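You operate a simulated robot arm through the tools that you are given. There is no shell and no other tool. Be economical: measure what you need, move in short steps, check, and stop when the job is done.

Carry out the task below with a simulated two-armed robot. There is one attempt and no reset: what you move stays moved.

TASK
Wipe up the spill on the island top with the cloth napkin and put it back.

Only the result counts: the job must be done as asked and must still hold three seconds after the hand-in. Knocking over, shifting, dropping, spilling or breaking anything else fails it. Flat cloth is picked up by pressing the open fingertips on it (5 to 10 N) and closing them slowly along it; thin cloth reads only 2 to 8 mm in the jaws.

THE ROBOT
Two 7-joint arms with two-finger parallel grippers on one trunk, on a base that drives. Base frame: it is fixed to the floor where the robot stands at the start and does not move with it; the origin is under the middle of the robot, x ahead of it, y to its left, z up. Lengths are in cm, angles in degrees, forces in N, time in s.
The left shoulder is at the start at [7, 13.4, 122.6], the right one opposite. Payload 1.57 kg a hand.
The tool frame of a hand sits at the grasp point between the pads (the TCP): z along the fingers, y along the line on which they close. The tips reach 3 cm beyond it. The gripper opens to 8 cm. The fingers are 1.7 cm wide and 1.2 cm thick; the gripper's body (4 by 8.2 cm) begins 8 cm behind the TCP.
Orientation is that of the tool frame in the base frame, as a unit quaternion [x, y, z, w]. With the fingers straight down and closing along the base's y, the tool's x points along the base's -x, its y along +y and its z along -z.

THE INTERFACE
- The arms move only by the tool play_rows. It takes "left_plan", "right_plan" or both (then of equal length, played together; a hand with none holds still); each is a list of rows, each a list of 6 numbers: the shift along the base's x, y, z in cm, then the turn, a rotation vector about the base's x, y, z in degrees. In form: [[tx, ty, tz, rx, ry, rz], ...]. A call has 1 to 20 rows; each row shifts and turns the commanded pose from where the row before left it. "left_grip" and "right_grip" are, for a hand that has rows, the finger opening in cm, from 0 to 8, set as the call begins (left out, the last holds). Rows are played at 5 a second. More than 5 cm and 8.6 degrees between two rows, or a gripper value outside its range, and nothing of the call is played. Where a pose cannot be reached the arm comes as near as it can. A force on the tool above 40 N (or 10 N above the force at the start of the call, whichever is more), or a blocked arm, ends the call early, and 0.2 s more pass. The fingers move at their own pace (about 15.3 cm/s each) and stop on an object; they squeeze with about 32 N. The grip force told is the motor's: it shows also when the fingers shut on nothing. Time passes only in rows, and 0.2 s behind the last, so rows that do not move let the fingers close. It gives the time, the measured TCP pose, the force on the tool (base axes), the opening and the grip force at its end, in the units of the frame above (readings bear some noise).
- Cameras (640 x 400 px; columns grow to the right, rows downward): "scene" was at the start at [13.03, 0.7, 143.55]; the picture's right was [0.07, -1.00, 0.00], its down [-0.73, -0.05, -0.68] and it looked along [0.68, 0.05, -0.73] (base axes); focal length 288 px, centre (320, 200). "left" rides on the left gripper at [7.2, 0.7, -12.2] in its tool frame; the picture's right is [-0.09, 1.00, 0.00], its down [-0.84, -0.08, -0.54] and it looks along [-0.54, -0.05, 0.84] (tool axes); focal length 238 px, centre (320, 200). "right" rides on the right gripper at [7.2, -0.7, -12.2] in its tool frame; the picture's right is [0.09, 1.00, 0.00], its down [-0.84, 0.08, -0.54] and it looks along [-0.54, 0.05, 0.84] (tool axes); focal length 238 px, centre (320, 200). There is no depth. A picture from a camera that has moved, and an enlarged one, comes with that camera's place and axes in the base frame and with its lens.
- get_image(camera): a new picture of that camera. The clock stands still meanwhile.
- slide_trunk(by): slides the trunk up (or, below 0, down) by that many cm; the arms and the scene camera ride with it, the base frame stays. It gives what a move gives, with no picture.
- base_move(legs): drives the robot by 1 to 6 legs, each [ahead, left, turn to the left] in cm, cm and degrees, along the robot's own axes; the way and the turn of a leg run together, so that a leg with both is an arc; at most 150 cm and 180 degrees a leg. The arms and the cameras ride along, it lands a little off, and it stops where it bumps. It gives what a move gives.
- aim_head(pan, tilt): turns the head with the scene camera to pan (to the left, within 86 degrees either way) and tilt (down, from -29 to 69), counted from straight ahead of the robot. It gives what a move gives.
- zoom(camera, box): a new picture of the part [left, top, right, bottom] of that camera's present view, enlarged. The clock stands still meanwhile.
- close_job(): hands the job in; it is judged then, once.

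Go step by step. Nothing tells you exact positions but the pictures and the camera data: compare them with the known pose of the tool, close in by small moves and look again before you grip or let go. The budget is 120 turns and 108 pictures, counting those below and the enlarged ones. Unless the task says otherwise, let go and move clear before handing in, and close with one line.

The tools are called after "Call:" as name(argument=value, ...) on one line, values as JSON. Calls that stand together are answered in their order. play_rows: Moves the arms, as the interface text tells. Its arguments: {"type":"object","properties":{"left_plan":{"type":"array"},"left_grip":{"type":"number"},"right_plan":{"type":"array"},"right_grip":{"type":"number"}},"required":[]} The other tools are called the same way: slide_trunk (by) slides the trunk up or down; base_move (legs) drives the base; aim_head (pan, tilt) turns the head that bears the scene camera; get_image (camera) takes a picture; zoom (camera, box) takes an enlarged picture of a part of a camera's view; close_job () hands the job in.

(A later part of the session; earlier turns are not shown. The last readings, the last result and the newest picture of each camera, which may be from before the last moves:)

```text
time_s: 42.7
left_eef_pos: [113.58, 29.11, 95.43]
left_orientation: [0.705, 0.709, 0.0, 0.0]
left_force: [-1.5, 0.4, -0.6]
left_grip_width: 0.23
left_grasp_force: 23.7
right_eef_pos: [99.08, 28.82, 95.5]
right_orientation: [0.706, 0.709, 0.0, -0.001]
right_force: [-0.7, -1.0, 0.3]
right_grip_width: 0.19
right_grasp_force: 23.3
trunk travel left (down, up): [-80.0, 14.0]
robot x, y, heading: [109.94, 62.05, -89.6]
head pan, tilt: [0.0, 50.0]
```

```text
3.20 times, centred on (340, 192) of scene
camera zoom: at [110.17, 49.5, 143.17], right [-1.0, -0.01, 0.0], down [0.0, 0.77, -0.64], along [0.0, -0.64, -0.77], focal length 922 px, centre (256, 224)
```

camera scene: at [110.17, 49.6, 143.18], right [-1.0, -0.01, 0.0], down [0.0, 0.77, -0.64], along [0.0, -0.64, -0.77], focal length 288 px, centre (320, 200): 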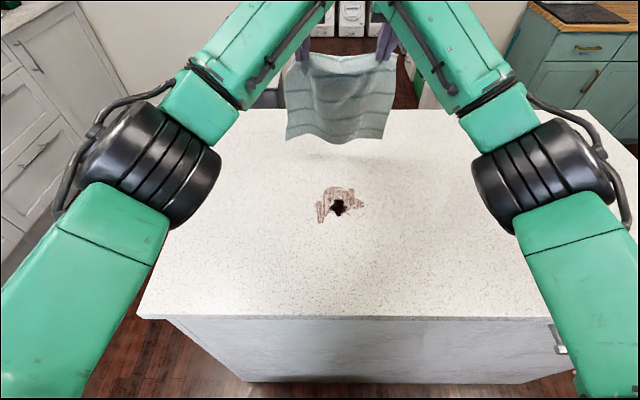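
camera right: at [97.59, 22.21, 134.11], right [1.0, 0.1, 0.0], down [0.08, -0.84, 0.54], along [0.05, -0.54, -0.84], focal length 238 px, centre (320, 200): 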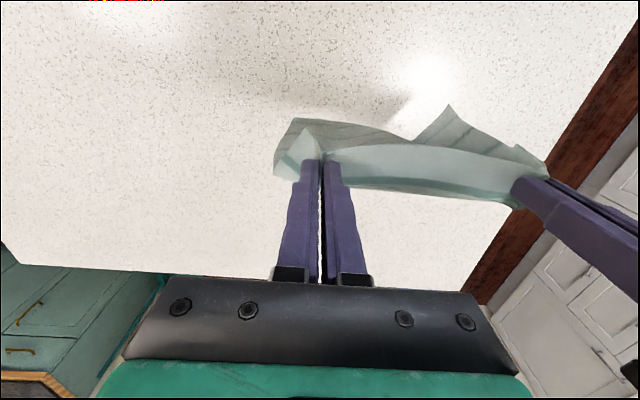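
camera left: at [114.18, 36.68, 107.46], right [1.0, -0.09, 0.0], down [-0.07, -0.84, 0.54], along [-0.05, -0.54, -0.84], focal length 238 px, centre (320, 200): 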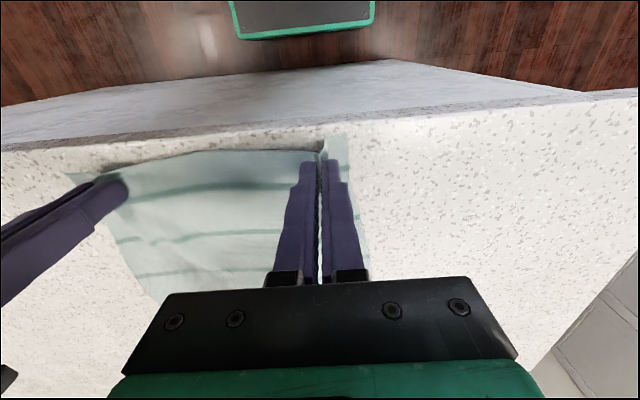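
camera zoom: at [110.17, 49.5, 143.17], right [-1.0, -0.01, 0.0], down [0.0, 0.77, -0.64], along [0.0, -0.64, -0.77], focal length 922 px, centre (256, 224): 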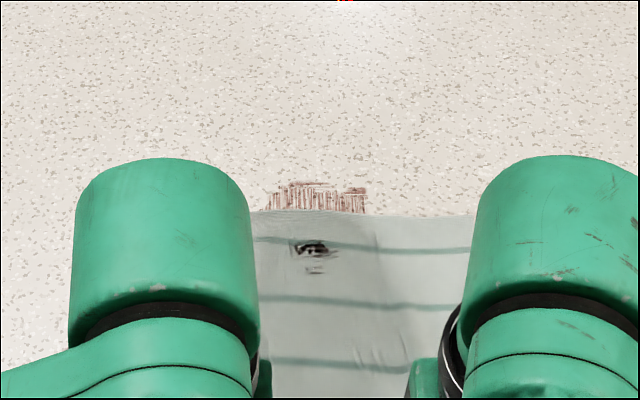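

The residue is shrinking with each pass. Two more passes.

Call:
play_rows(left_plan=[[0, 0, 3, 0, 0, 0], [0, -3, 3, 0, 0, 0], [0, -4, 3, 0, 0, 0], [0, -4, 3, -8, 0, 0], [0, -4, 3, -8, 0, 0], [0, -4, 3, -8, 0, 0], [0, -4, 3, -8, 0, 0], [0, -4, 3, 0, 0, 0], [0, -4, 2, 0, 0, 0], [0, -4, 0, 0, 0, 0], [0, 0, 0, 0, 0, 0]], right_plan=[[0, 0, 3, 0, 0, 0], [0, -3, 3, 0, 0, 0], [0, -4, 3, 0, 0, 0], [0, -4, 3, -8, 0, 0], [0, -4, 3, -8, 0, 0], [0, -4, 3, -8, 0, 0], [0, -4, 3, -8, 0, 0], [0, -4, 3, 0, 0, 0], [0, -4, 2, 0, 0, 0], [0, -4, 0, 0, 0, 0], [0, 0, 0, 0, 0, 0]])

Call:
play_rows(left_plan=[[0, 0, -2.5, 0, 0, 0], [0, 0.5, -3, 0, 0, 0], [0, 1, -3, 0, 0, 0], [0, 1.5, -3, 0, 0, 0], [0, 2, -3, 8, 0, 0], [0, 2.5, -3, 8, 0, 0], [0, 3, -3, 8, 0, 0], [0, 3.5, -2, 8, 0, 0], [0, 3, -1.5, 0, 0, 0], [0, 2, -1.5, 0, 0, 0], [0, 2, -1, 0, 0, 0], [0, 2, -0.3, 0, 0, 0], [0, 2, 0, 0, 0, 0], [0, 2, 0, 0, 0, 0], [0, 2, 0, 0, 0, 0], [0, 2, 0, 0, 0, 0], [0, 2, 0, 0, 0, 0], [0, 0, 0, 0, 0, 0]], right_plan=[[0, 0, -2.5, 0, 0, 0], [0, 0.5, -3, 0, 0, 0], [0, 1, -3, 0, 0, 0], [0, 1.5, -3, 0, 0, 0], [0, 2, -3, 8, 0, 0], [0, 2.5, -3, 8, 0, 0], [0, 3, -3, 8, 0, 0], [0, 3.5, -2, 8, 0, 0], [0, 3, -1.5, 0, 0, 0], [0, 2, -1.5, 0, 0, 0], [0, 2, -1, 0, 0, 0], [0, 2, -0.3, 0, 0, 0], [0, 2, 0, 0, 0, 0], [0, 2, 0, 0, 0, 0], [0, 2, 0, 0, 0, 0], [0, 2, 0, 0, 0, 0], [0, 2, 0, 0, 0, 0], [0, 0, 0, 0, 0, 0]])

Call:
play_rows(left_plan=[[0, 0, 3, 0, 0, 0], [0, -3, 3, 0, 0, 0], [0, -4, 3, 0, 0, 0], [0, -4, 3, -8, 0, 0], [0, -4, 3, -8, 0, 0], [0, -4, 3, -8, 0, 0], [0, -4, 3, -8, 0, 0], [0, -4, 3, 0, 0, 0], [0, -4, 2, 0, 0, 0], [0, -4, 0, 0, 0, 0], [0, 0, 0, 0, 0, 0]], right_plan=[[0, 0, 3, 0, 0, 0], [0, -3, 3, 0, 0, 0], [0, -4, 3, 0, 0, 0], [0, -4, 3, -8, 0, 0], [0, -4, 3, -8, 0, 0], [0, -4, 3, -8, 0, 0], [0, -4, 3, -8, 0, 0], [0, -4, 3, 0, 0, 0], [0, -4, 2, 0, 0, 0], [0, -4, 0, 0, 0, 0], [0, 0, 0, 0, 0, 0]])

Call:
get_image(camera="scene")

Call:
zoom(camera="scene", box=[280, 165, 400, 240])

```text
time_s: 45.1
left_eef_pos: [114.21, -5.12, 121.26]
left_orientation: [0.674, 0.684, -0.196, 0.196]
left_force: [0.0, 0.3, 0.2]
left_grip_width: 0.21
left_grasp_force: 23.9
left hand out of reach, approached as far as the arm can: row 10
right_eef_pos: [98.74, -6.14, 121.58]
right_orientation: [0.679, 0.68, -0.197, 0.194]
right_force: [0.6, 0.3, -0.1]
right_grip_width: 0.18
right_grasp_force: 23.3
trunk travel left (down, up): [-80.0, 14.0]
robot x, y, heading: [109.79, 62.03, -89.8]
head pan, tilt: [0.0, 50.0]
```

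```text
time_s: 48.9
left_eef_pos: [113.49, 28.19, 94.4]
left_orientation: [0.705, 0.709, -0.001, 0.0]
left_force: [-0.8, 0.5, 3.2]
left_grip_width: 0.22
left_grasp_force: 23.6
right_eef_pos: [99.08, 26.8, 94.51]
right_orientation: [0.705, 0.709, -0.001, 0.0]
right_force: [-0.1, -0.3, -0.4]
right_grip_width: 0.19
right_grasp_force: 23.3
trunk travel left (down, up): [-80.0, 14.0]
robot x, y, heading: [109.86, 62.48, -89.6]
head pan, tilt: [0.0, 50.0]
```

```text
time_s: 51.3
left_eef_pos: [113.95, -5.6, 119.48]
left_orientation: [0.679, 0.68, -0.197, 0.194]
left_force: [-0.3, 0.2, 0.0]
left_grip_width: 0.18
left_grasp_force: 23.9
left hand out of reach, approached as far as the arm can: row 10
right_eef_pos: [99.05, -7.34, 120.7]
right_orientation: [0.678, 0.681, -0.197, 0.194]
right_force: [0.5, -0.2, -0.1]
right_grip_width: 0.16
right_grasp_force: 23.1
right hand out of reach, approached as far as the arm can: row 10
trunk travel left (down, up): [-80.0, 14.0]
robot x, y, heading: [110.08, 62.47, -89.8]
head pan, tilt: [0.0, 50.0]
```

```text
76 pictures are left
camera scene: at [110.17, 49.59, 143.17], right [-1.0, -0.01, 0.0], down [0.0, 0.77, -0.64], along [0.0, -0.64, -0.77], focal length 288 px, centre (320, 200)
```

scene: 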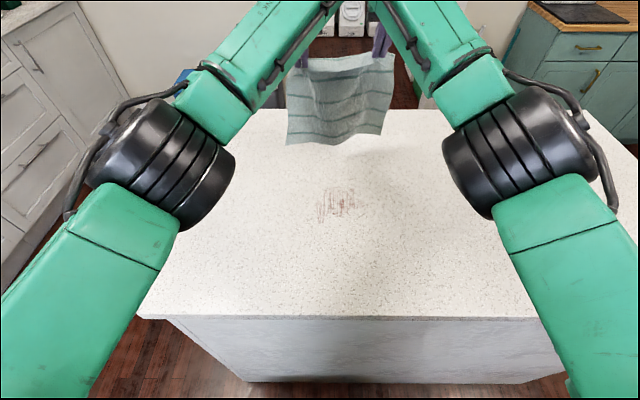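

```text
5.33 times, centred on (340, 202) of scene
camera zoom: at [110.17, 49.59, 143.17], right [-1.0, -0.01, 0.0], down [0.0, 0.77, -0.64], along [0.0, -0.64, -0.77], focal length 1537 px, centre (213, 187)
```

zoom: 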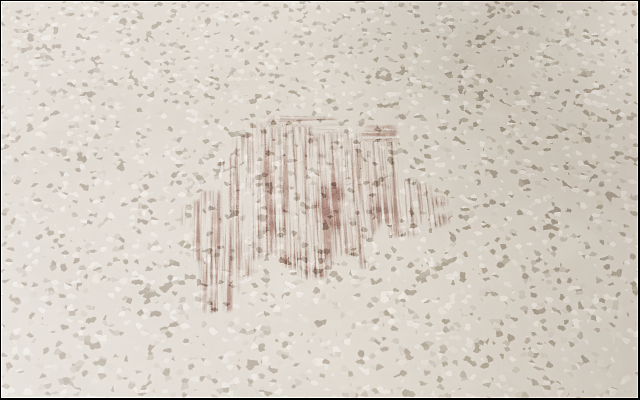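

Nearly clean. More passes now, with a slight side-to-side motion to catch the streaks.

Call:
play_rows(left_plan=[[-0.3, -0.8, -1.5, 0, 0, 0], [0, 0, -3, 0, 0, 0], [0, 1, -3, 0, 0, 0], [0, 1.5, -3, 0, 0, 0], [0, 2, -3, 8, 0, 0], [0, 2.5, -3, 8, 0, 0], [0, 3, -3, 8, 0, 0], [0, 3.5, -2, 8, 0, 0], [0, 3, -1.5, 0, 0, 0], [0, 2, -1, 0, 0, 0], [1.5, 1, -0.5, 0, 0, 0], [1.5, 1, 0, 0, 0, 0], [-1.5, 1, 0, 0, 0, 0], [-1.5, 1, 0, 0, 0, 0], [-1.5, 1, 0, 0, 0, 0], [1.5, 2, 0, 0, 0, 0], [1.5, 2, 0, 0, 0, 0], [-1.5, 2, 0, 0, 0, 0], [0, 2, 0, 0, 0, 0]], right_plan=[[0, 0.5, -2.5, 0, 0, 0], [0, 0.5, -3, 0, 0, 0], [0, 1, -3, 0, 0, 0], [0, 1.5, -3, 0, 0, 0], [0, 2, -3, 8, 0, 0], [0, 2.5, -3, 8, 0, 0], [0, 3, -3, 8, 0, 0], [0, 3.5, -2, 8, 0, 0], [0, 3, -1.5, 0, 0, 0], [0, 2, -1, 0, 0, 0], [1.5, 1, -0.5, 0, 0, 0], [1.5, 1, 0, 0, 0, 0], [-1.5, 1, 0, 0, 0, 0], [-1.5, 1, 0, 0, 0, 0], [-1.5, 1, 0, 0, 0, 0], [1.5, 2, 0, 0, 0, 0], [1.5, 2, 0, 0, 0, 0], [-1.5, 2, 0, 0, 0, 0], [0, 2, 0, 0, 0, 0]])

Call:
play_rows(left_plan=[[0, 0, 3, 0, 0, 0], [0, -3, 3, 0, 0, 0], [0, -4, 3, 0, 0, 0], [0, -4, 3, -8, 0, 0], [0, -4, 3, -8, 0, 0], [0, -4, 3, -8, 0, 0], [0, -4, 3, -8, 0, 0], [0, -4, 3, 0, 0, 0], [0, -4, 2, 0, 0, 0], [0, -1, 0, 0, 0, 0], [0, 0, 0, 0, 0, 0]], right_plan=[[0, 0, 3, 0, 0, 0], [0, -3, 3, 0, 0, 0], [0, -4, 3, 0, 0, 0], [0, -4, 3, -8, 0, 0], [0, -4, 3, -8, 0, 0], [0, -4, 3, -8, 0, 0], [0, -4, 3, -8, 0, 0], [0, -4, 3, 0, 0, 0], [0, -4, 2, 0, 0, 0], [0, -1, 0, 0, 0, 0], [0, 0, 0, 0, 0, 0]])

Call:
zoom(camera="scene", box=[240, 90, 440, 215])

Call:
zoom(camera="scene", box=[280, 165, 400, 240])

```text
time_s: 53.8
left_eef_pos: [119.05, 9.7, 97.58]
left_orientation: [0.689, 0.723, -0.018, 0.044]
left_force: [-33.7, 7.5, -4.9]
left_grip_width: 0.22
left_grasp_force: 23.7
left hand out of reach, approached as far as the arm can: row 11, 12
right_eef_pos: [102.17, 13.49, 95.62]
right_orientation: [0.698, 0.716, 0.006, 0.016]
right_force: [34.6, -8.5, 4.7]
right_grip_width: 0.35
right_grasp_force: 24.2
trunk travel left (down, up): [-80.0, 14.0]
robot x, y, heading: [109.69, 61.87, -89.6]
head pan, tilt: [0.0, 50.0]
stopped in row 12 (right hand): the force on the tool passed its limit (the readings are from after the stop); the commanded pose is now the measured one
```

```text
time_s: 54.1
left_eef_pos: [121.03, 9.5, 97.34]
left_orientation: [0.682, 0.729, -0.002, 0.051]
left_force: [-29.1, 5.8, -0.8]
left_grip_width: 0.17
left_grasp_force: 23.5
left hand out of reach, approached as far as the arm can: row 1
right_eef_pos: [102.9, 13.46, 96.42]
right_orientation: [0.694, 0.72, 0.012, 0.023]
right_force: [29.0, -7.1, 1.9]
right_grip_width: 0.18
right_grasp_force: 23.3
trunk travel left (down, up): [-80.0, 14.0]
robot x, y, heading: [110.19, 62.23, -89.6]
head pan, tilt: [0.0, 50.0]
stopped in row 1 (right hand): the force on the tool passed its limit (the readings are from after the stop); the commanded pose is now the measured one
```

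```text
3.20 times, centred on (340, 152) of scene
camera zoom: at [110.26, 49.54, 143.17], right [-1.0, -0.01, 0.0], down [0.0, 0.77, -0.64], along [0.0, -0.64, -0.77], focal length 922 px, centre (256, 352)
```

zoom: 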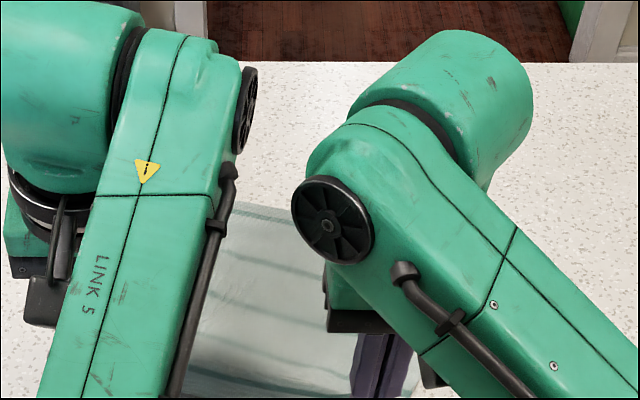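

```text
5.33 times, centred on (340, 202) of scene
camera zoom: at [110.26, 49.54, 143.17], right [-1.0, -0.01, 0.0], down [0.0, 0.77, -0.64], along [0.0, -0.64, -0.77], focal length 1537 px, centre (213, 187)
```

zoom: 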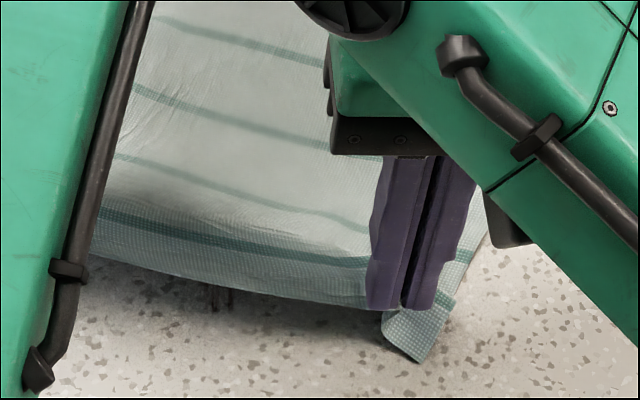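

The hands pulled apart when the left arm reached its limit, and the cloth is under about 30 N of tension. I'll bring them back together carefully.

Call:
play_rows(left_plan=[[-1, 0, 0, 0, 0, 0], [-1, 1, 0, 0, 0, 0], [-1, 1, 0, 0, 0, 0], [-0.5, 1, 0, 0, 0, 0], [0, 1, 0, 0, 0, 0], [0, 0, 0, 0, 0, 0]], right_plan=[[0, 0, 0, 0, 0, 0], [0, 0, 0, 0, 0, 0], [0, 0, 0, 0, 0, 0], [0, 0, 0, 0, 0, 0], [0, 0, 0, 0, 0, 0], [0, 0, 0, 0, 0, 0]])

Call:
get_image(camera="scene")

Call:
get_image(camera="left")

Call:
get_image(camera="right")

```text
time_s: 54.6
left_eef_pos: [121.35, 9.63, 97.44]
left_orientation: [0.675, 0.735, 0.003, 0.062]
left_force: [-27.9, 5.1, -0.8]
left_grip_width: 0.19
left_grasp_force: 23.1
right_eef_pos: [103.38, 13.49, 96.55]
right_orientation: [0.692, 0.721, 0.014, 0.031]
right_force: [27.3, -6.5, 0.5]
right_grip_width: 0.16
right_grasp_force: 23.5
trunk travel left (down, up): [-80.0, 14.0]
robot x, y, heading: [109.98, 62.12, -89.8]
head pan, tilt: [0.0, 50.0]
stopped in row 2 (right hand): the force on the tool passed its limit (the readings are from after the stop); the commanded pose is now the measured one
```

```text
72 pictures are left
camera scene: at [110.23, 49.58, 143.17], right [-1.0, -0.01, 0.0], down [0.0, 0.77, -0.64], along [0.0, -0.64, -0.77], focal length 288 px, centre (320, 200)
```

scene: 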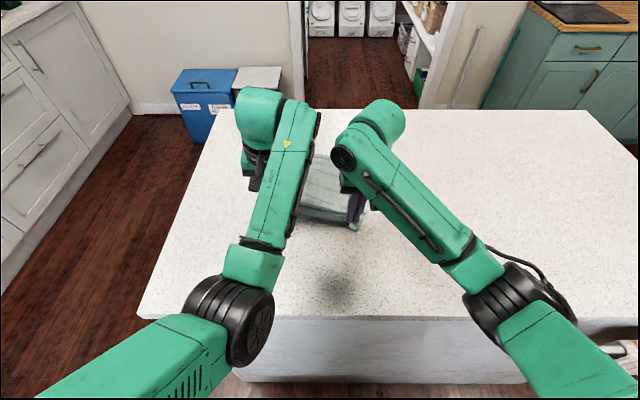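

```text
71 pictures are left
camera left: at [120.23, 17.68, 109.0], right [1.0, 0.0, 0.09], down [-0.06, -0.79, 0.6], along [0.07, -0.61, -0.79], focal length 238 px, centre (320, 200)
```

left: 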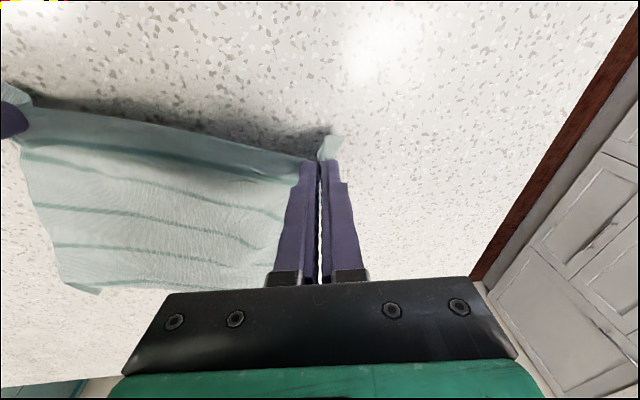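

```text
70 pictures are left
camera right: at [101.51, 21.04, 108.68], right [0.99, 0.14, 0.06], down [0.08, -0.82, 0.57], along [0.13, -0.56, -0.82], focal length 238 px, centre (320, 200)
```

right: 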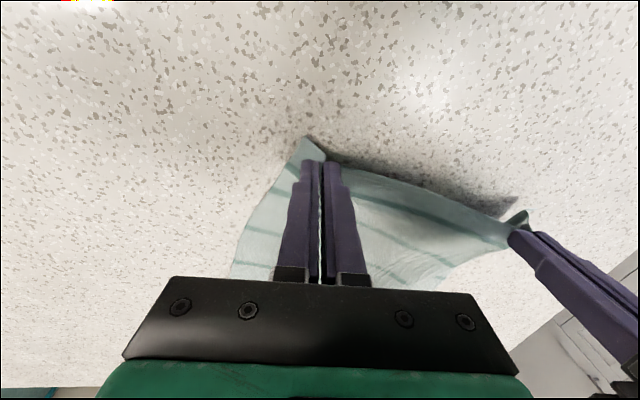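

The left arm has swung into a new posture and is still pulling. I'll ease the tension by bringing the right hand toward it.

Call:
play_rows(right_plan=[[1, -0.4, 0, 0, 0, 0], [1, -0.4, 0, 0, 0, 0], [1, -0.4, 0, 0, 0, 0], [0, 0, 0, 0, 0, 0], [0, 0, 0, 0, 0, 0]])

```text
time_s: 55.8
left_eef_pos: [121.57, 9.68, 97.56]
left_orientation: [0.673, 0.737, 0.006, 0.064]
left_force: [0.3, -0.1, 0.3]
left_grip_width: 0.15
left_grasp_force: 23.4
right_eef_pos: [105.72, 12.18, 96.56]
right_orientation: [0.694, 0.719, 0.012, 0.025]
right_force: [0.2, -0.2, -0.2]
right_grip_width: 0.17
right_grasp_force: 23.2
trunk travel left (down, up): [-80.0, 14.0]
robot x, y, heading: [110.12, 62.45, -89.7]
head pan, tilt: [0.0, 50.0]
```

Tension is released. Now I'll bring both hands back to their proven posture in small steps.

Call:
play_rows(left_plan=[[-1, 1.2, 0, 1.1, 1.4, -1.2], [-1, 1.2, 0, 1.1, 1.4, -1.2], [-1, 1.2, 0, 1.1, 1.4, -1.2], [-1, 1.2, 0, 1.1, 1.4, -1.2], [0, 0, 0, 0, 0, 0]], right_plan=[[-0.9, 0.6, 0.2, 0.25, 0.8, -0.5], [-0.9, 0.6, 0.2, 0.25, 0.8, -0.5], [-0.9, 0.6, 0.2, 0.25, 0.7, -0.4], [-0.9, 0.6, 0.2, 0.25, 0.7, -0.4], [0, 0, 0, 0, 0, 0]])

Call:
get_image(camera="scene")

```text
time_s: 57.0
left_eef_pos: [120.5, 10.31, 96.1]
left_orientation: [0.689, 0.725, -0.005, 0.029]
left_force: [-32.8, 7.5, 3.0]
left_grip_width: 0.19
left_grasp_force: 23.3
left hand out of reach, approached as far as the arm can: row 1, 2, 3, 4
right_eef_pos: [102.41, 14.62, 97.22]
right_orientation: [0.704, 0.71, 0.001, 0.006]
right_force: [33.9, -9.5, -2.9]
right_grip_width: 0.19
right_grasp_force: 23.5
trunk travel left (down, up): [-80.0, 14.0]
robot x, y, heading: [109.88, 62.14, -89.7]
head pan, tilt: [0.0, 50.0]
```

```text
69 pictures are left
camera scene: at [110.2, 49.56, 143.17], right [-1.0, -0.01, 0.0], down [0.0, 0.77, -0.64], along [0.0, -0.64, -0.77], focal length 288 px, centre (320, 200)
```

scene: 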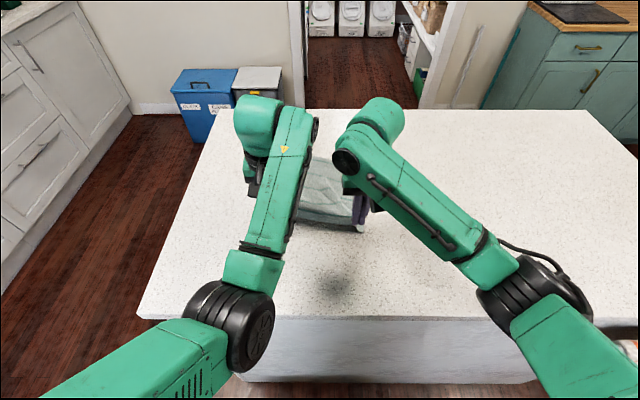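

The left arm is against a joint limit in this posture. I'll relax the cloth again, then lift both hands so the elbow can come free.

Call:
play_rows(right_plan=[[1, -0.5, 0, 0, 0, 0], [1, -0.5, 0, 0, 0, 0], [1, -0.5, 0, 0, 0, 0], [0, 0, 0, 0, 0, 0]])

Call:
play_rows(left_plan=[[0, 0, 1.5, 0, 0, 0], [0, 0, 1.5, 0, 0, 0], [0, 0, 1.5, 0, 0, 0], [0, 0, 1.5, 0, 0, 0], [0, 0, 0, 0, 0, 0]], right_plan=[[0, 0, 1.5, 0, 0, 0], [0, 0, 1.5, 0, 0, 0], [0, 0, 1.5, 0, 0, 0], [0, 0, 1.5, 0, 0, 0], [0, 0, 0, 0, 0, 0]])

```text
time_s: 58.0
left_eef_pos: [121.08, 10.79, 95.31]
left_orientation: [0.685, 0.728, 0.008, 0.03]
left_force: [-0.7, -0.4, 0.1]
left_grip_width: 0.17
left_grasp_force: 23.5
right_eef_pos: [105.17, 13.05, 97.29]
right_orientation: [0.706, 0.708, -0.001, 0.0]
right_force: [-0.1, -0.5, -0.4]
right_grip_width: 0.15
right_grasp_force: 23.6
trunk travel left (down, up): [-80.0, 14.0]
robot x, y, heading: [110.15, 62.02, -90.0]
head pan, tilt: [0.0, 50.0]
```

```text
time_s: 59.2
left_eef_pos: [118.26, 8.79, 98.06]
left_orientation: [0.697, 0.717, 0.002, 0.008]
left_force: [0.6, -1.3, 0.2]
left_grip_width: 0.16
left_grasp_force: 23.7
left hand out of reach, approached as far as the arm can: row 1, 2, 3, 4
right_eef_pos: [105.19, 13.23, 103.3]
right_orientation: [0.706, 0.708, 0.0, 0.003]
right_force: [-0.5, 0.1, -1.0]
right_grip_width: 0.15
right_grasp_force: 23.2
trunk travel left (down, up): [-80.0, 14.0]
robot x, y, heading: [109.92, 62.28, -89.6]
head pan, tilt: [0.0, 50.0]
```

The left elbow evidently flipped while fully extended. I'll go back to the raised, extended pose in small steps to undo it.

Call:
play_rows(left_plan=[[0, -2, 2, -4, 0, 0], [0, -2, 2, -4, 0, 0], [-0.5, -2, 2, -4, 0, 0], [-0.5, -2, 2, -4, 0, 0], [-0.5, -2, 2, -4, 0, 0], [-0.5, -2, 2, -4, 0, 0], [0, 0, 0, 0, 0, 0]], right_plan=[[0, -2, 2, -4, 0, 0], [0, -2, 2, -4, 0, 0], [-0.5, -2, 2, -4, 0, 0], [-0.5, -2, 2, -4, 0, 0], [-0.5, -2, 2, -4, 0, 0], [-0.5, -2, 2, -4, 0, 0], [0, 0, 0, 0, 0, 0]])

Call:
get_image(camera="scene")

```text
time_s: 60.8
left_eef_pos: [114.74, -2.96, 110.27]
left_orientation: [0.69, 0.692, -0.151, 0.147]
left_force: [-0.6, -0.2, -0.1]
left_grip_width: 0.18
left_grasp_force: 23.0
right_eef_pos: [103.15, 1.11, 115.31]
right_orientation: [0.689, 0.694, -0.148, 0.149]
right_force: [-0.5, -1.1, -0.6]
right_grip_width: 0.18
right_grasp_force: 23.2
trunk travel left (down, up): [-80.0, 14.0]
robot x, y, heading: [110.18, 62.19, -89.7]
head pan, tilt: [0.0, 50.0]
```

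```text
68 pictures are left
camera scene: at [110.17, 49.57, 143.17], right [-1.0, -0.01, 0.0], down [0.0, 0.77, -0.64], along [0.0, -0.64, -0.77], focal length 288 px, centre (320, 200)
```

scene: 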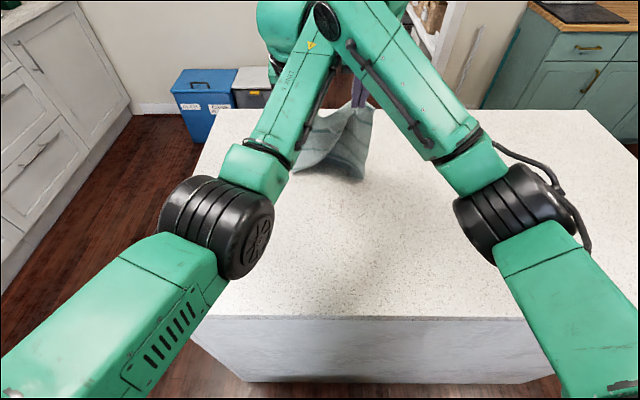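

The left arm follows again, with its elbow turned over. I'll extend toward the pose where it flipped and watch the elbow.

Call:
play_rows(left_plan=[[0, -0.5, 2, -2, 0, 0], [0, -0.5, 2, -2, 0, 0], [0, -0.5, 2, -2, 0, 0], [-0.2, -0.5, 2, 0, 0, 0], [-0.2, -0.5, 2, 0, 0, 0], [-0.2, -0.5, 1.2, 0, 0, 0], [0, 0, 0, 0, 0, 0]], right_plan=[[-0.7, -1.2, 1, -2, 0, 0], [-0.7, -1.2, 1, -2, 0, 0], [-0.7, -1.2, 1, -2, 0, 0], [-0.7, -1.2, 1, 0, 0, 0], [-0.7, -1.2, 1, 0, 0, 0], [-0.7, -1, 1, 0, 0, 0], [0, 0, 0, 0, 0, 0]])

Call:
get_image(camera="scene")

```text
time_s: 62.4
left_eef_pos: [114.38, -5.59, 120.65]
left_orientation: [0.678, 0.681, -0.201, 0.189]
left_force: [-0.1, 0.6, 0.2]
left_grip_width: 0.16
left_grasp_force: 23.4
left hand out of reach, approached as far as the arm can: row 6
right_eef_pos: [98.54, -5.97, 120.99]
right_orientation: [0.684, 0.683, -0.182, 0.18]
right_force: [-0.5, -0.2, -0.1]
right_grip_width: 0.16
right_grasp_force: 23.4
trunk travel left (down, up): [-80.0, 14.0]
robot x, y, heading: [109.72, 62.2, -89.5]
head pan, tilt: [0.0, 50.0]
```

```text
67 pictures are left
camera scene: at [110.16, 49.56, 143.17], right [-1.0, -0.01, 0.0], down [0.0, 0.77, -0.64], along [0.0, -0.64, -0.77], focal length 288 px, centre (320, 200)
```

scene: 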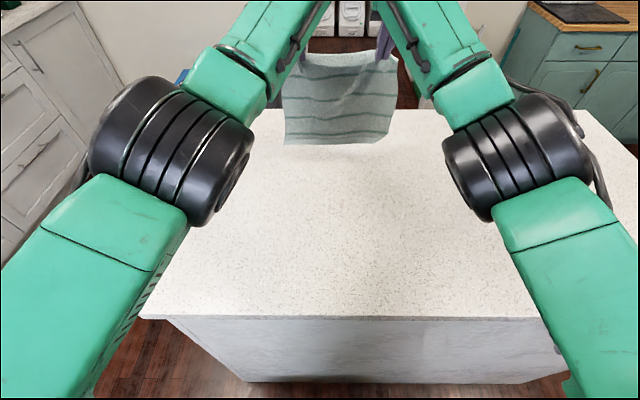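

The spill looks gone. I'll zoom to check, and retract slightly at this height to see which way the elbow folds.

Call:
zoom(camera="scene", box=[280, 165, 400, 240])

Call:
play_rows(left_plan=[[0, 1, 0, 0, 0, 0], [0, 1, 0, 0, 0, 0], [0, 1, 0, 0, 0, 0], [0, 1, 0, 0, 0, 0], [0, 1, 0, 0, 0, 0], [0, 1, 0, 0, 0, 0], [0, 0, 0, 0, 0, 0]], right_plan=[[0, 1, 0, 0, 0, 0], [0, 1, 0, 0, 0, 0], [0, 1, 0, 0, 0, 0], [0, 1, 0, 0, 0, 0], [0, 1, 0, 0, 0, 0], [0, 1, 0, 0, 0, 0], [0, 0, 0, 0, 0, 0]])

Call:
get_image(camera="scene")

```text
5.33 times, centred on (340, 202) of scene
camera zoom: at [110.16, 49.56, 143.17], right [-1.0, -0.01, 0.0], down [0.0, 0.77, -0.64], along [0.0, -0.64, -0.77], focal length 1537 px, centre (213, 187)
```

zoom: 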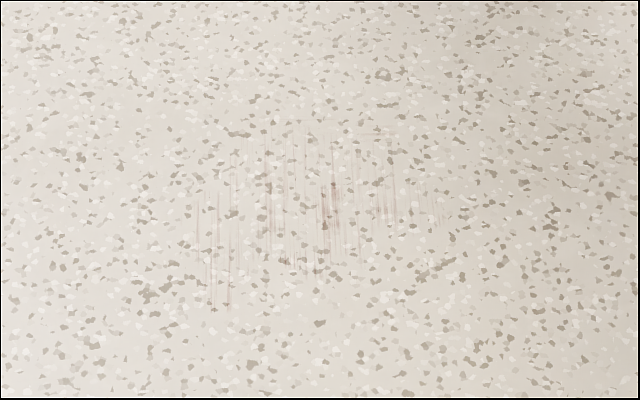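

```text
time_s: 64.0
left_eef_pos: [114.49, 0.52, 120.21]
left_orientation: [0.68, 0.685, -0.187, 0.183]
left_force: [-0.6, 0.4, 0.8]
left_grip_width: 0.16
left_grasp_force: 23.5
right_eef_pos: [98.41, 0.03, 121.39]
right_orientation: [0.685, 0.68, -0.183, 0.186]
right_force: [1.2, 0.1, -0.6]
right_grip_width: 0.18
right_grasp_force: 23.6
trunk travel left (down, up): [-80.0, 14.0]
robot x, y, heading: [109.96, 62.19, -89.7]
head pan, tilt: [0.0, 50.0]
```

```text
65 pictures are left
camera scene: at [110.16, 49.55, 143.17], right [-1.0, -0.01, 0.0], down [0.0, 0.77, -0.64], along [0.0, -0.64, -0.77], focal length 288 px, centre (320, 200)
```

scene: 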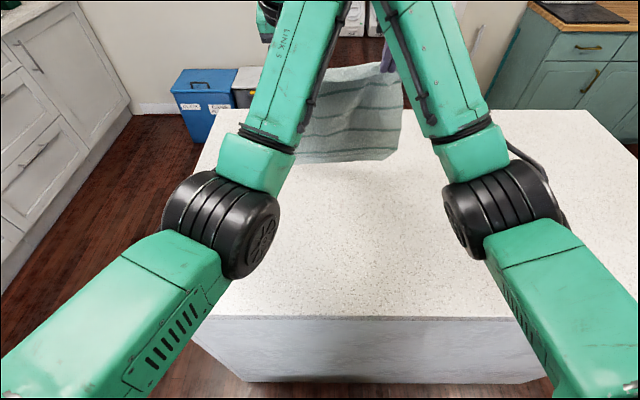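

Only very faint streaks remain. Both elbows are now folding inward, so I'll keep retracting at height to see whether the arms stay free.

Call:
play_rows(left_plan=[[0, 1.5, 1, 4, 0, 0], [0, 1.5, 1, 4, 0, 0], [0, 1.5, 1, 4, 0, 0], [0, 1.5, 1, 4, 0, 0], [0, 1.5, 1, 4, 0, 0], [0, 1.5, 1, 4, 0, 0], [0, 0, 0, 0, 0, 0]], right_plan=[[0, 1.5, 1, 4, 0, 0], [0, 1.5, 1, 4, 0, 0], [0, 1.5, 1, 4, 0, 0], [0, 1.5, 1, 4, 0, 0], [0, 1.5, 1, 4, 0, 0], [0, 1.5, 1, 4, 0, 0], [0, 0, 0, 0, 0, 0]])

Call:
get_image(camera="scene")

```text
time_s: 65.6
left_eef_pos: [113.59, 6.66, 126.57]
left_orientation: [0.705, 0.705, -0.05, 0.046]
left_force: [-0.5, 0.0, -0.4]
left_grip_width: 0.18
left_grasp_force: 23.7
left hand out of reach, approached as far as the arm can: row 2, 3, 4, 6
right_eef_pos: [98.98, 8.97, 127.16]
right_orientation: [0.705, 0.707, -0.037, 0.038]
right_force: [0.0, 0.6, 0.6]
right_grip_width: 0.16
right_grasp_force: 23.1
trunk travel left (down, up): [-80.0, 14.0]
robot x, y, heading: [110.17, 61.7, -89.8]
head pan, tilt: [0.0, 50.0]
```

```text
64 pictures are left
camera scene: at [110.16, 49.49, 143.16], right [-1.0, -0.01, 0.0], down [0.0, 0.77, -0.64], along [0.0, -0.64, -0.77], focal length 288 px, centre (320, 200)
```

scene: 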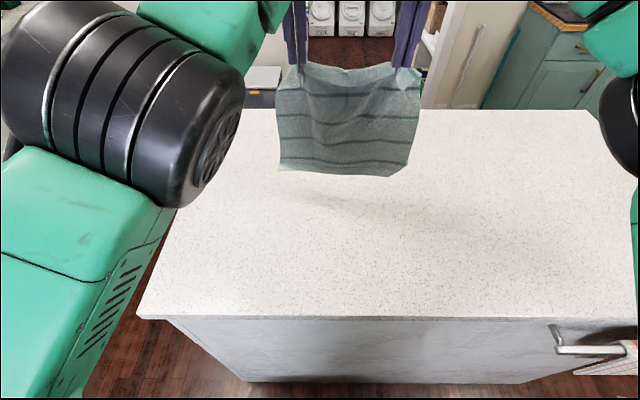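

Raising the hands swings the elbows outward, and the right one is already out. I'll continue back at height.

Call:
play_rows(left_plan=[[0, 2, -0.5, 0, 0, 0], [0, 2, -0.5, 0, 0, 0], [0, 2, -0.5, 0, 0, 0], [0, 2, -0.5, 0, 0, 0], [0, 2, -0.5, 0, 0, 0], [0, 0, 0, 0, 0, 0]], right_plan=[[0, 2, -0.5, 0, 0, 0], [0, 2, -0.5, 0, 0, 0], [0, 2, -0.5, 0, 0, 0], [0, 2, -0.5, 0, 0, 0], [0, 2, -0.5, 0, 0, 0], [0, 0, 0, 0, 0, 0]])

Call:
get_image(camera="scene")

```text
time_s: 67.0
left_eef_pos: [113.49, 8.35, 127.55]
left_orientation: [0.699, 0.713, -0.044, 0.028]
left_force: [-11.7, 9.5, -3.0]
left_grip_width: 0.18
left_grasp_force: 23.6
left hand out of reach, approached as far as the arm can: row 1, 2, 3, 4, 5
right_eef_pos: [99.06, 19.06, 124.81]
right_orientation: [0.706, 0.707, -0.038, 0.039]
right_force: [11.4, -9.3, 2.2]
right_grip_width: 0.16
right_grasp_force: 23.2
trunk travel left (down, up): [-80.0, 14.0]
robot x, y, heading: [110.09, 62.18, -89.6]
head pan, tilt: [0.0, 50.0]
```

```text
63 pictures are left
camera scene: at [110.15, 49.53, 143.17], right [-1.0, -0.01, 0.0], down [0.0, 0.77, -0.64], along [0.0, -0.64, -0.77], focal length 288 px, centre (320, 200)
```

scene: 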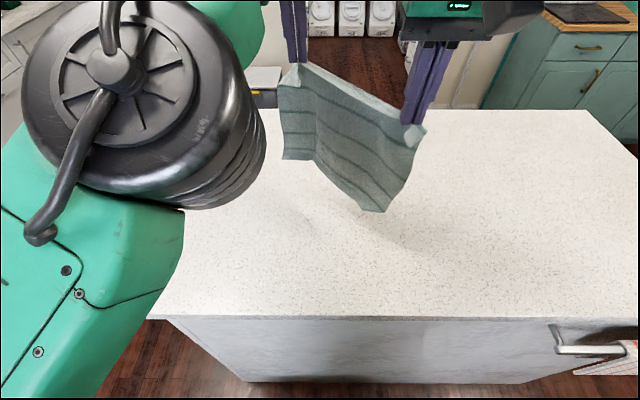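

The left elbow now looks like its original posture, only higher. I'll take the right hand back to slacken the cloth and lower both.

Call:
play_rows(right_plan=[[0, -2, 0, 0, 0, 0], [0, -2, 0, 0, 0, 0], [0, -2, 0, 0, 0, 0], [0, -2, 0, 0, 0, 0], [0, 0, 0, 0, 0, 0]])

Call:
play_rows(left_plan=[[0, 0, -1, 0, 0, 0], [0, 0, -1, 0, 0, 0], [0, 0, -1, 0, 0, 0], [0, 0, -1, 0, 0, 0], [0, 0, 0, 0, 0, 0]], right_plan=[[0, 0, -1, 0, 0, 0], [0, 0, -1, 0, 0, 0], [0, 0, -1, 0, 0, 0], [0, 0, -1, 0, 0, 0], [0, 0, 0, 0, 0, 0]])

Call:
get_image(camera="scene")

```text
time_s: 68.2
left_eef_pos: [113.64, 8.29, 127.4]
left_orientation: [0.698, 0.714, -0.042, 0.033]
left_force: [0.9, 0.4, 0.2]
left_grip_width: 0.18
left_grasp_force: 23.7
right_eef_pos: [98.96, 11.19, 124.84]
right_orientation: [0.704, 0.708, -0.038, 0.039]
right_force: [0.0, -1.1, 0.2]
right_grip_width: 0.17
right_grasp_force: 23.4
trunk travel left (down, up): [-80.0, 14.0]
robot x, y, heading: [109.94, 62.02, -89.8]
head pan, tilt: [0.0, 50.0]
```

```text
time_s: 69.4
left_eef_pos: [113.09, 6.84, 124.28]
left_orientation: [0.702, 0.71, -0.041, 0.036]
left_force: [0.0, -0.2, -0.7]
left_grip_width: 0.15
left_grasp_force: 23.6
left hand out of reach, approached as far as the arm can: row 1, 2, 3, 4
right_eef_pos: [99.17, 11.01, 120.83]
right_orientation: [0.705, 0.707, -0.037, 0.039]
right_force: [-0.2, 0.0, 0.0]
right_grip_width: 0.14
right_grasp_force: 23.7
trunk travel left (down, up): [-80.0, 14.0]
robot x, y, heading: [110.09, 62.34, -89.5]
head pan, tilt: [0.0, 50.0]
```

```text
62 pictures are left
camera scene: at [110.16, 49.58, 143.17], right [-1.0, -0.01, 0.0], down [0.0, 0.77, -0.64], along [0.0, -0.64, -0.77], focal length 288 px, centre (320, 200)
```

scene: 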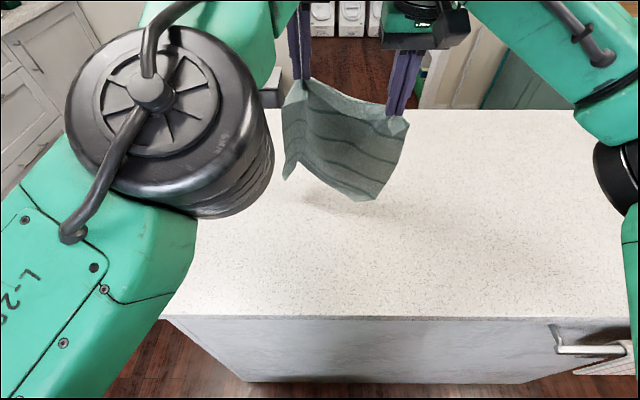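

The left arm works as long as the hand stays about 55 cm or more ahead of me. So I'll keep the hands in that zone and use the base for dragging. Next I'll extend again for one more wiping pass.

Call:
play_rows(left_plan=[[0.2, -1.5, -0.5, -4, 0, 0], [0.2, -1.5, -0.5, -4, 0, 0], [0.2, -1.5, -0.5, -4, 0, 0], [0, -1.5, -0.5, -4, 0, 0], [0, -1.5, -0.5, -4, 0, 0], [0, -1.5, -0.5, -4, 0, 0], [0, -1, -0.5, -4, 0, 0], [0, 0, 0, 0, 0, 0]], right_plan=[[0, -2, 0, -4, 0, 0], [0, -2, 0, -4, 0, 0], [0, -2, 0, -4, 0, 0], [0, -2, 0, -4, 0, 0], [0, -2, 0, -4, 0, 0], [0, -2, 0, -4, 0, 0], [0, -2, 0, -4, 0, 0], [0, 0, 0, 0, 0, 0]])

Call:
get_image(camera="scene")

```text
time_s: 71.2
left_eef_pos: [113.34, -5.09, 121.86]
left_orientation: [0.672, 0.679, -0.21, 0.206]
left_force: [0.1, 0.9, 0.6]
left_grip_width: 0.17
left_grasp_force: 23.7
left hand out of reach, approached as far as the arm can: row 1, 2, 4, 6, 7
right_eef_pos: [98.85, -2.91, 120.74]
right_orientation: [0.676, 0.676, -0.207, 0.207]
right_force: [0.5, 0.1, 0.0]
right_grip_width: 0.17
right_grasp_force: 23.1
trunk travel left (down, up): [-80.0, 14.0]
robot x, y, heading: [109.98, 62.08, -89.8]
head pan, tilt: [0.0, 50.0]
```

```text
61 pictures are left
camera scene: at [110.15, 49.61, 143.18], right [-1.0, -0.01, 0.0], down [0.0, 0.77, -0.64], along [0.0, -0.64, -0.77], focal length 288 px, centre (320, 200)
```

scene: 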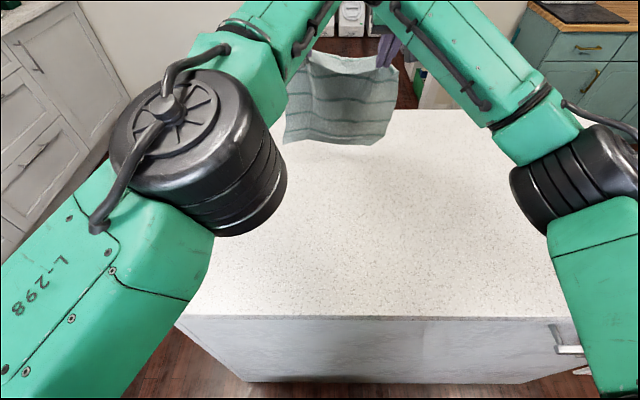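

I'll try the first half of the usual laying path and see how the left arm behaves.

Call:
play_rows(left_plan=[[0, 0.5, -2, 0, 0, 0], [0, 0.5, -2, 0, 0, 0], [0, 1, -2, 0, 0, 0], [0, 1, -2, 0, 0, 0], [0, 1, -2, 0, 0, 0], [0, 1, -2, 2, 0, 0], [0, 1, -2, 2, 0, 0], [0, 0, 0, 0, 0, 0]], right_plan=[[0, 0, -2, 0, 0, 0], [0, 0.5, -2, 0, 0, 0], [0, 0.5, -2, 0, 0, 0], [0, 1, -2, 0, 0, 0], [0, 1, -2, 0, 0, 0], [0, 1, -2, 2, 0, 0], [0, 1, -2, 2, 0, 0], [0, 0, 0, 0, 0, 0]])

Call:
get_image(camera="scene")

```text
time_s: 73.0
left_eef_pos: [112.7, -6.44, 109.06]
left_orientation: [0.681, 0.684, -0.186, 0.182]
left_force: [-0.6, -0.5, 0.5]
left_grip_width: 0.19
left_grasp_force: 24.0
left hand out of reach, approached as far as the arm can: row 1, 2, 3, 4, 5, 6, 7
right_eef_pos: [99.22, 2.06, 106.75]
right_orientation: [0.681, 0.685, -0.184, 0.184]
right_force: [0.6, 0.6, -0.1]
right_grip_width: 0.16
right_grasp_force: 23.3
trunk travel left (down, up): [-80.0, 14.0]
robot x, y, heading: [109.69, 61.66, -89.8]
head pan, tilt: [0.0, 50.0]
```

```text
60 pictures are left
camera scene: at [110.16, 49.59, 143.18], right [-1.0, -0.01, 0.0], down [0.0, 0.77, -0.64], along [0.0, -0.64, -0.77], focal length 288 px, centre (320, 200)
```

scene: 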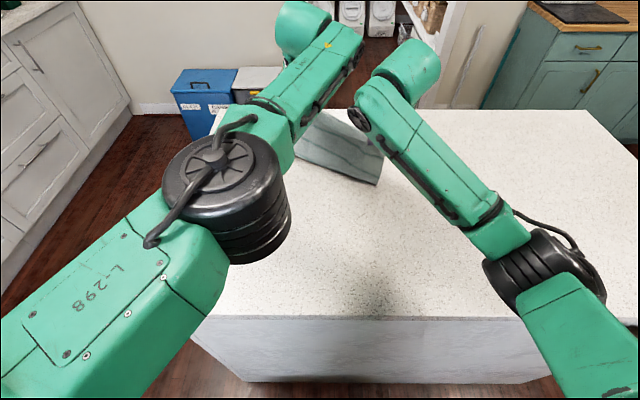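

The left arm can't fold in this branch. I'll lower both hands near the counter, release the left corner, and reset the left arm's posture while the right keeps holding.

Call:
play_rows(left_plan=[[0, 0, -2, 2, 0, 0], [0, 0, -2, 2, 0, 0], [0, 0, -2, 2, 0, 0], [0, 0, -2, 2, 0, 0], [0, 0, -2, 2, 0, 0], [0, 0, 0, 0, 0, 0]], right_plan=[[0, 0, -2, 4, 0, 0], [0, 0, -2, 4, 0, 0], [0, 0, -2, 4, 0, 0], [0, 0, -2, 4, 0, 0], [0, 0, -1, 4, 0, 0], [0, 0, 0, 0, 0, 0]])

Call:
get_image(camera="scene")

```text
time_s: 74.4
left_eef_pos: [113.45, -4.13, 99.54]
left_orientation: [0.694, 0.698, -0.127, 0.123]
left_force: [0.1, -0.2, -0.5]
left_grip_width: 0.17
left_grasp_force: 23.1
left hand out of reach, approached as far as the arm can: row 3, 4
right_eef_pos: [99.05, 2.08, 97.86]
right_orientation: [0.703, 0.706, -0.061, 0.062]
right_force: [0.3, 0.2, 0.4]
right_grip_width: 0.18
right_grasp_force: 22.8
trunk travel left (down, up): [-80.0, 14.0]
robot x, y, heading: [109.93, 62.21, -89.6]
head pan, tilt: [0.0, 50.0]
```

```text
59 pictures are left
camera scene: at [110.1, 49.67, 143.18], right [-1.0, -0.01, 0.0], down [0.0, 0.77, -0.64], along [0.0, -0.64, -0.77], focal length 288 px, centre (320, 200)
```

scene: 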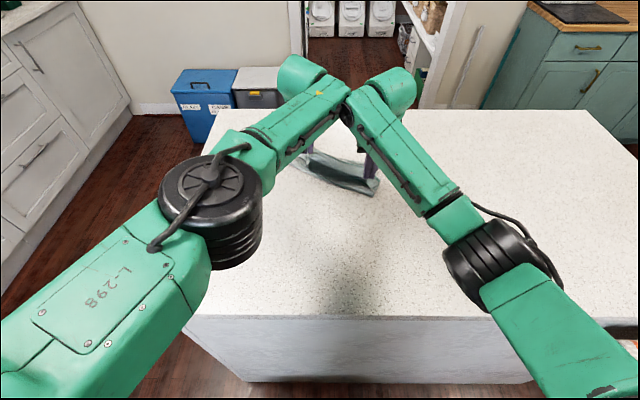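

At low height the left arm tracked its command again. I'll try both hands toward me gently.

Call:
play_rows(left_plan=[[0, 1.5, -0.5, 3, 0, 0], [0, 1.5, -0.5, 3, 0, 0], [0, 1.5, -0.5, 3, 0, 0], [0, 1.5, 0, 3, 0, 0], [0, 1.5, 0, 3, 0, 0], [0, 1.5, 0, 3, 0, 0], [0, 0, 0, 0, 0, 0]], right_plan=[[0, 0, 0, 2, 0, 0], [0, 0.5, 0, 2, 0, 0], [0, 0.5, 0, 2, 0, 0], [0, 1, 0, 2, 0, 0], [0, 1, 0, 2, 0, 0], [0, 1, 0, 0, 0, 0], [0, 0, 0, 0, 0, 0]])

Call:
get_image(camera="scene")

```text
time_s: 76.0
left_eef_pos: [113.68, 3.08, 97.64]
left_orientation: [0.7, 0.714, -0.013, 0.012]
left_force: [0.6, 0.2, 0.0]
left_grip_width: 0.17
left_grasp_force: 23.6
left hand out of reach, approached as far as the arm can: row 3, 4, 5, 6
right_eef_pos: [98.5, 5.89, 97.96]
right_orientation: [0.708, 0.706, -0.002, 0.003]
right_force: [-0.1, 0.2, 0.1]
right_grip_width: 0.18
right_grasp_force: 23.5
trunk travel left (down, up): [-80.0, 14.0]
robot x, y, heading: [110.01, 62.53, -89.4]
head pan, tilt: [0.0, 50.0]
```

```text
58 pictures are left
camera scene: at [110.16, 49.56, 143.17], right [-1.0, -0.01, 0.0], down [0.0, 0.77, -0.64], along [0.0, -0.64, -0.77], focal length 288 px, centre (320, 200)
```

scene: 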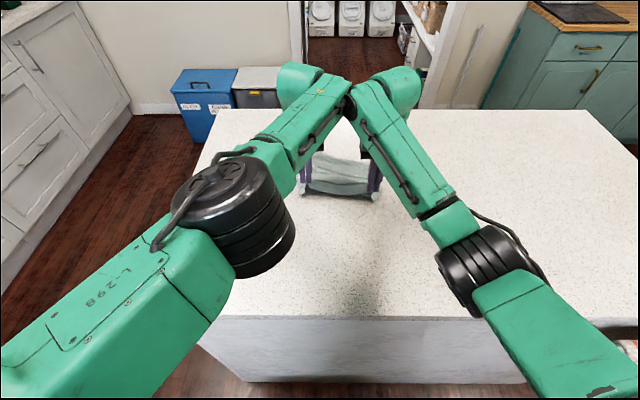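

Both hands are low and level. I'll lower them slightly and do the wiping drag by driving the base backward.

Call:
play_rows(left_plan=[[0, 0, -1, 0, 0, 0], [0, 0, -0.6, 0, 0, 0], [0, 0, 0, 0, 0, 0]], right_plan=[[0, -1, -1, 0, 0, 0], [0, -1, -1, 0, 0, 0], [0, 0, 0, 0, 0, 0]])

Call:
base_move(legs=[[-24, 0, 0]])

Call:
get_image(camera="scene")

```text
time_s: 76.8
left_eef_pos: [114.39, 2.86, 96.13]
left_orientation: [0.694, 0.72, -0.013, 0.013]
left_force: [-1.7, 0.9, -0.8]
left_grip_width: 0.17
left_grasp_force: 23.1
right_eef_pos: [98.45, 4.06, 95.75]
right_orientation: [0.709, 0.705, -0.002, 0.0]
right_force: [1.7, -0.3, 0.0]
right_grip_width: 0.18
right_grasp_force: 23.5
trunk travel left (down, up): [-80.0, 14.0]
robot x, y, heading: [110.26, 62.05, -89.6]
head pan, tilt: [0.0, 50.0]
```

```text
time_s: 78.6
left_eef_pos: [114.16, 26.97, 95.95]
left_orientation: [0.695, 0.719, -0.012, 0.013]
left_force: [-1.0, 0.7, -0.2]
left_grip_width: 0.17
left_grasp_force: 23.4
right_eef_pos: [98.27, 28.16, 95.68]
right_orientation: [0.71, 0.704, 0.0, 0.001]
right_force: [1.0, 0.1, 0.5]
right_grip_width: 0.17
right_grasp_force: 23.4
trunk travel left (down, up): [-80.0, 14.0]
robot x, y, heading: [109.73, 86.24, -89.7]
head pan, tilt: [0.0, 50.0]
```

```text
57 pictures are left
camera scene: at [110.03, 73.57, 143.16], right [-1.0, -0.01, 0.0], down [0.0, 0.77, -0.64], along [0.0, -0.64, -0.77], focal length 288 px, centre (320, 200)
```

scene: 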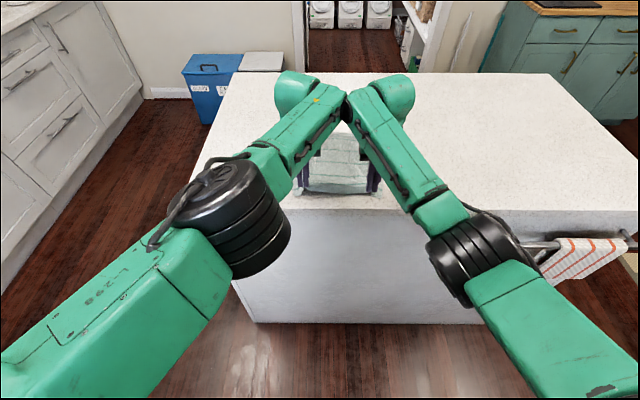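

The base drag works well. Now I'll raise the cloth to view the surface.

Call:
play_rows(left_plan=[[0, -0.5, 2.5, -3, 0, 0], [0, -0.5, 2.5, -3, 0, 0], [0, -0.5, 2.5, -3, 0, 0], [0, -0.5, 2.5, -3, 0, 0], [0, -0.5, 2.5, -3, 0, 0], [0, -0.5, 2.5, -3, 0, 0], [0, -0.5, 2.5, -3, 0, 0], [0, -0.5, 2.5, -3, 0, 0], [0, -0.5, 2.5, -3, 0, 0], [0, -0.5, 2.5, -3, 0, 0], [0, 0, 0, 0, 0, 0]], right_plan=[[0, -0.5, 2.5, -3, 0, 0], [0, -0.5, 2.5, -3, 0, 0], [0, -0.5, 2.5, -3, 0, 0], [0, -0.5, 2.5, -3, 0, 0], [0, -0.5, 2.5, -3, 0, 0], [0, -0.5, 2.5, -3, 0, 0], [0, -0.5, 2.5, -3, 0, 0], [0, -0.5, 2.5, -3, 0, 0], [0, -0.5, 2.5, -3, 0, 0], [0, -0.5, 2.5, -3, 0, 0], [0, 0, 0, 0, 0, 0]])

Call:
get_image(camera="scene")

```text
time_s: 79.2
left_eef_pos: [117.72, 23.79, 100.49]
left_orientation: [0.701, 0.702, -0.011, 0.128]
left_force: [-0.2, -0.7, 0.7]
left_grip_width: 0.19
left_grasp_force: 23.5
left hand out of reach, approached as far as the arm can: row 1, 2, 3
right_eef_pos: [98.97, 27.22, 100.28]
right_orientation: [0.705, 0.707, -0.028, 0.044]
right_force: [-0.7, -0.1, 1.6]
right_grip_width: 0.0
right_grasp_force: 20.5
trunk travel left (down, up): [-80.0, 14.0]
robot x, y, heading: [109.64, 86.38, -89.5]
head pan, tilt: [0.0, 50.0]
stopped in row 3 (left hand): the force on the tool passed its limit (the readings are from after the stop); the commanded pose is now the measured one
```

```text
56 pictures are left
camera scene: at [110.1, 73.79, 143.17], right [-1.0, -0.01, 0.0], down [-0.01, 0.77, -0.64], along [0.0, -0.64, -0.77], focal length 288 px, centre (320, 200)
```

scene: 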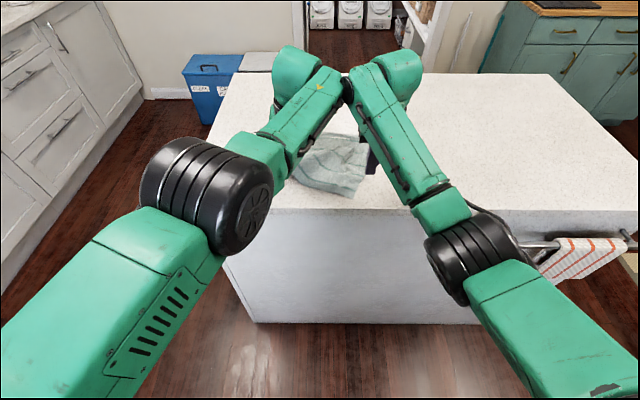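

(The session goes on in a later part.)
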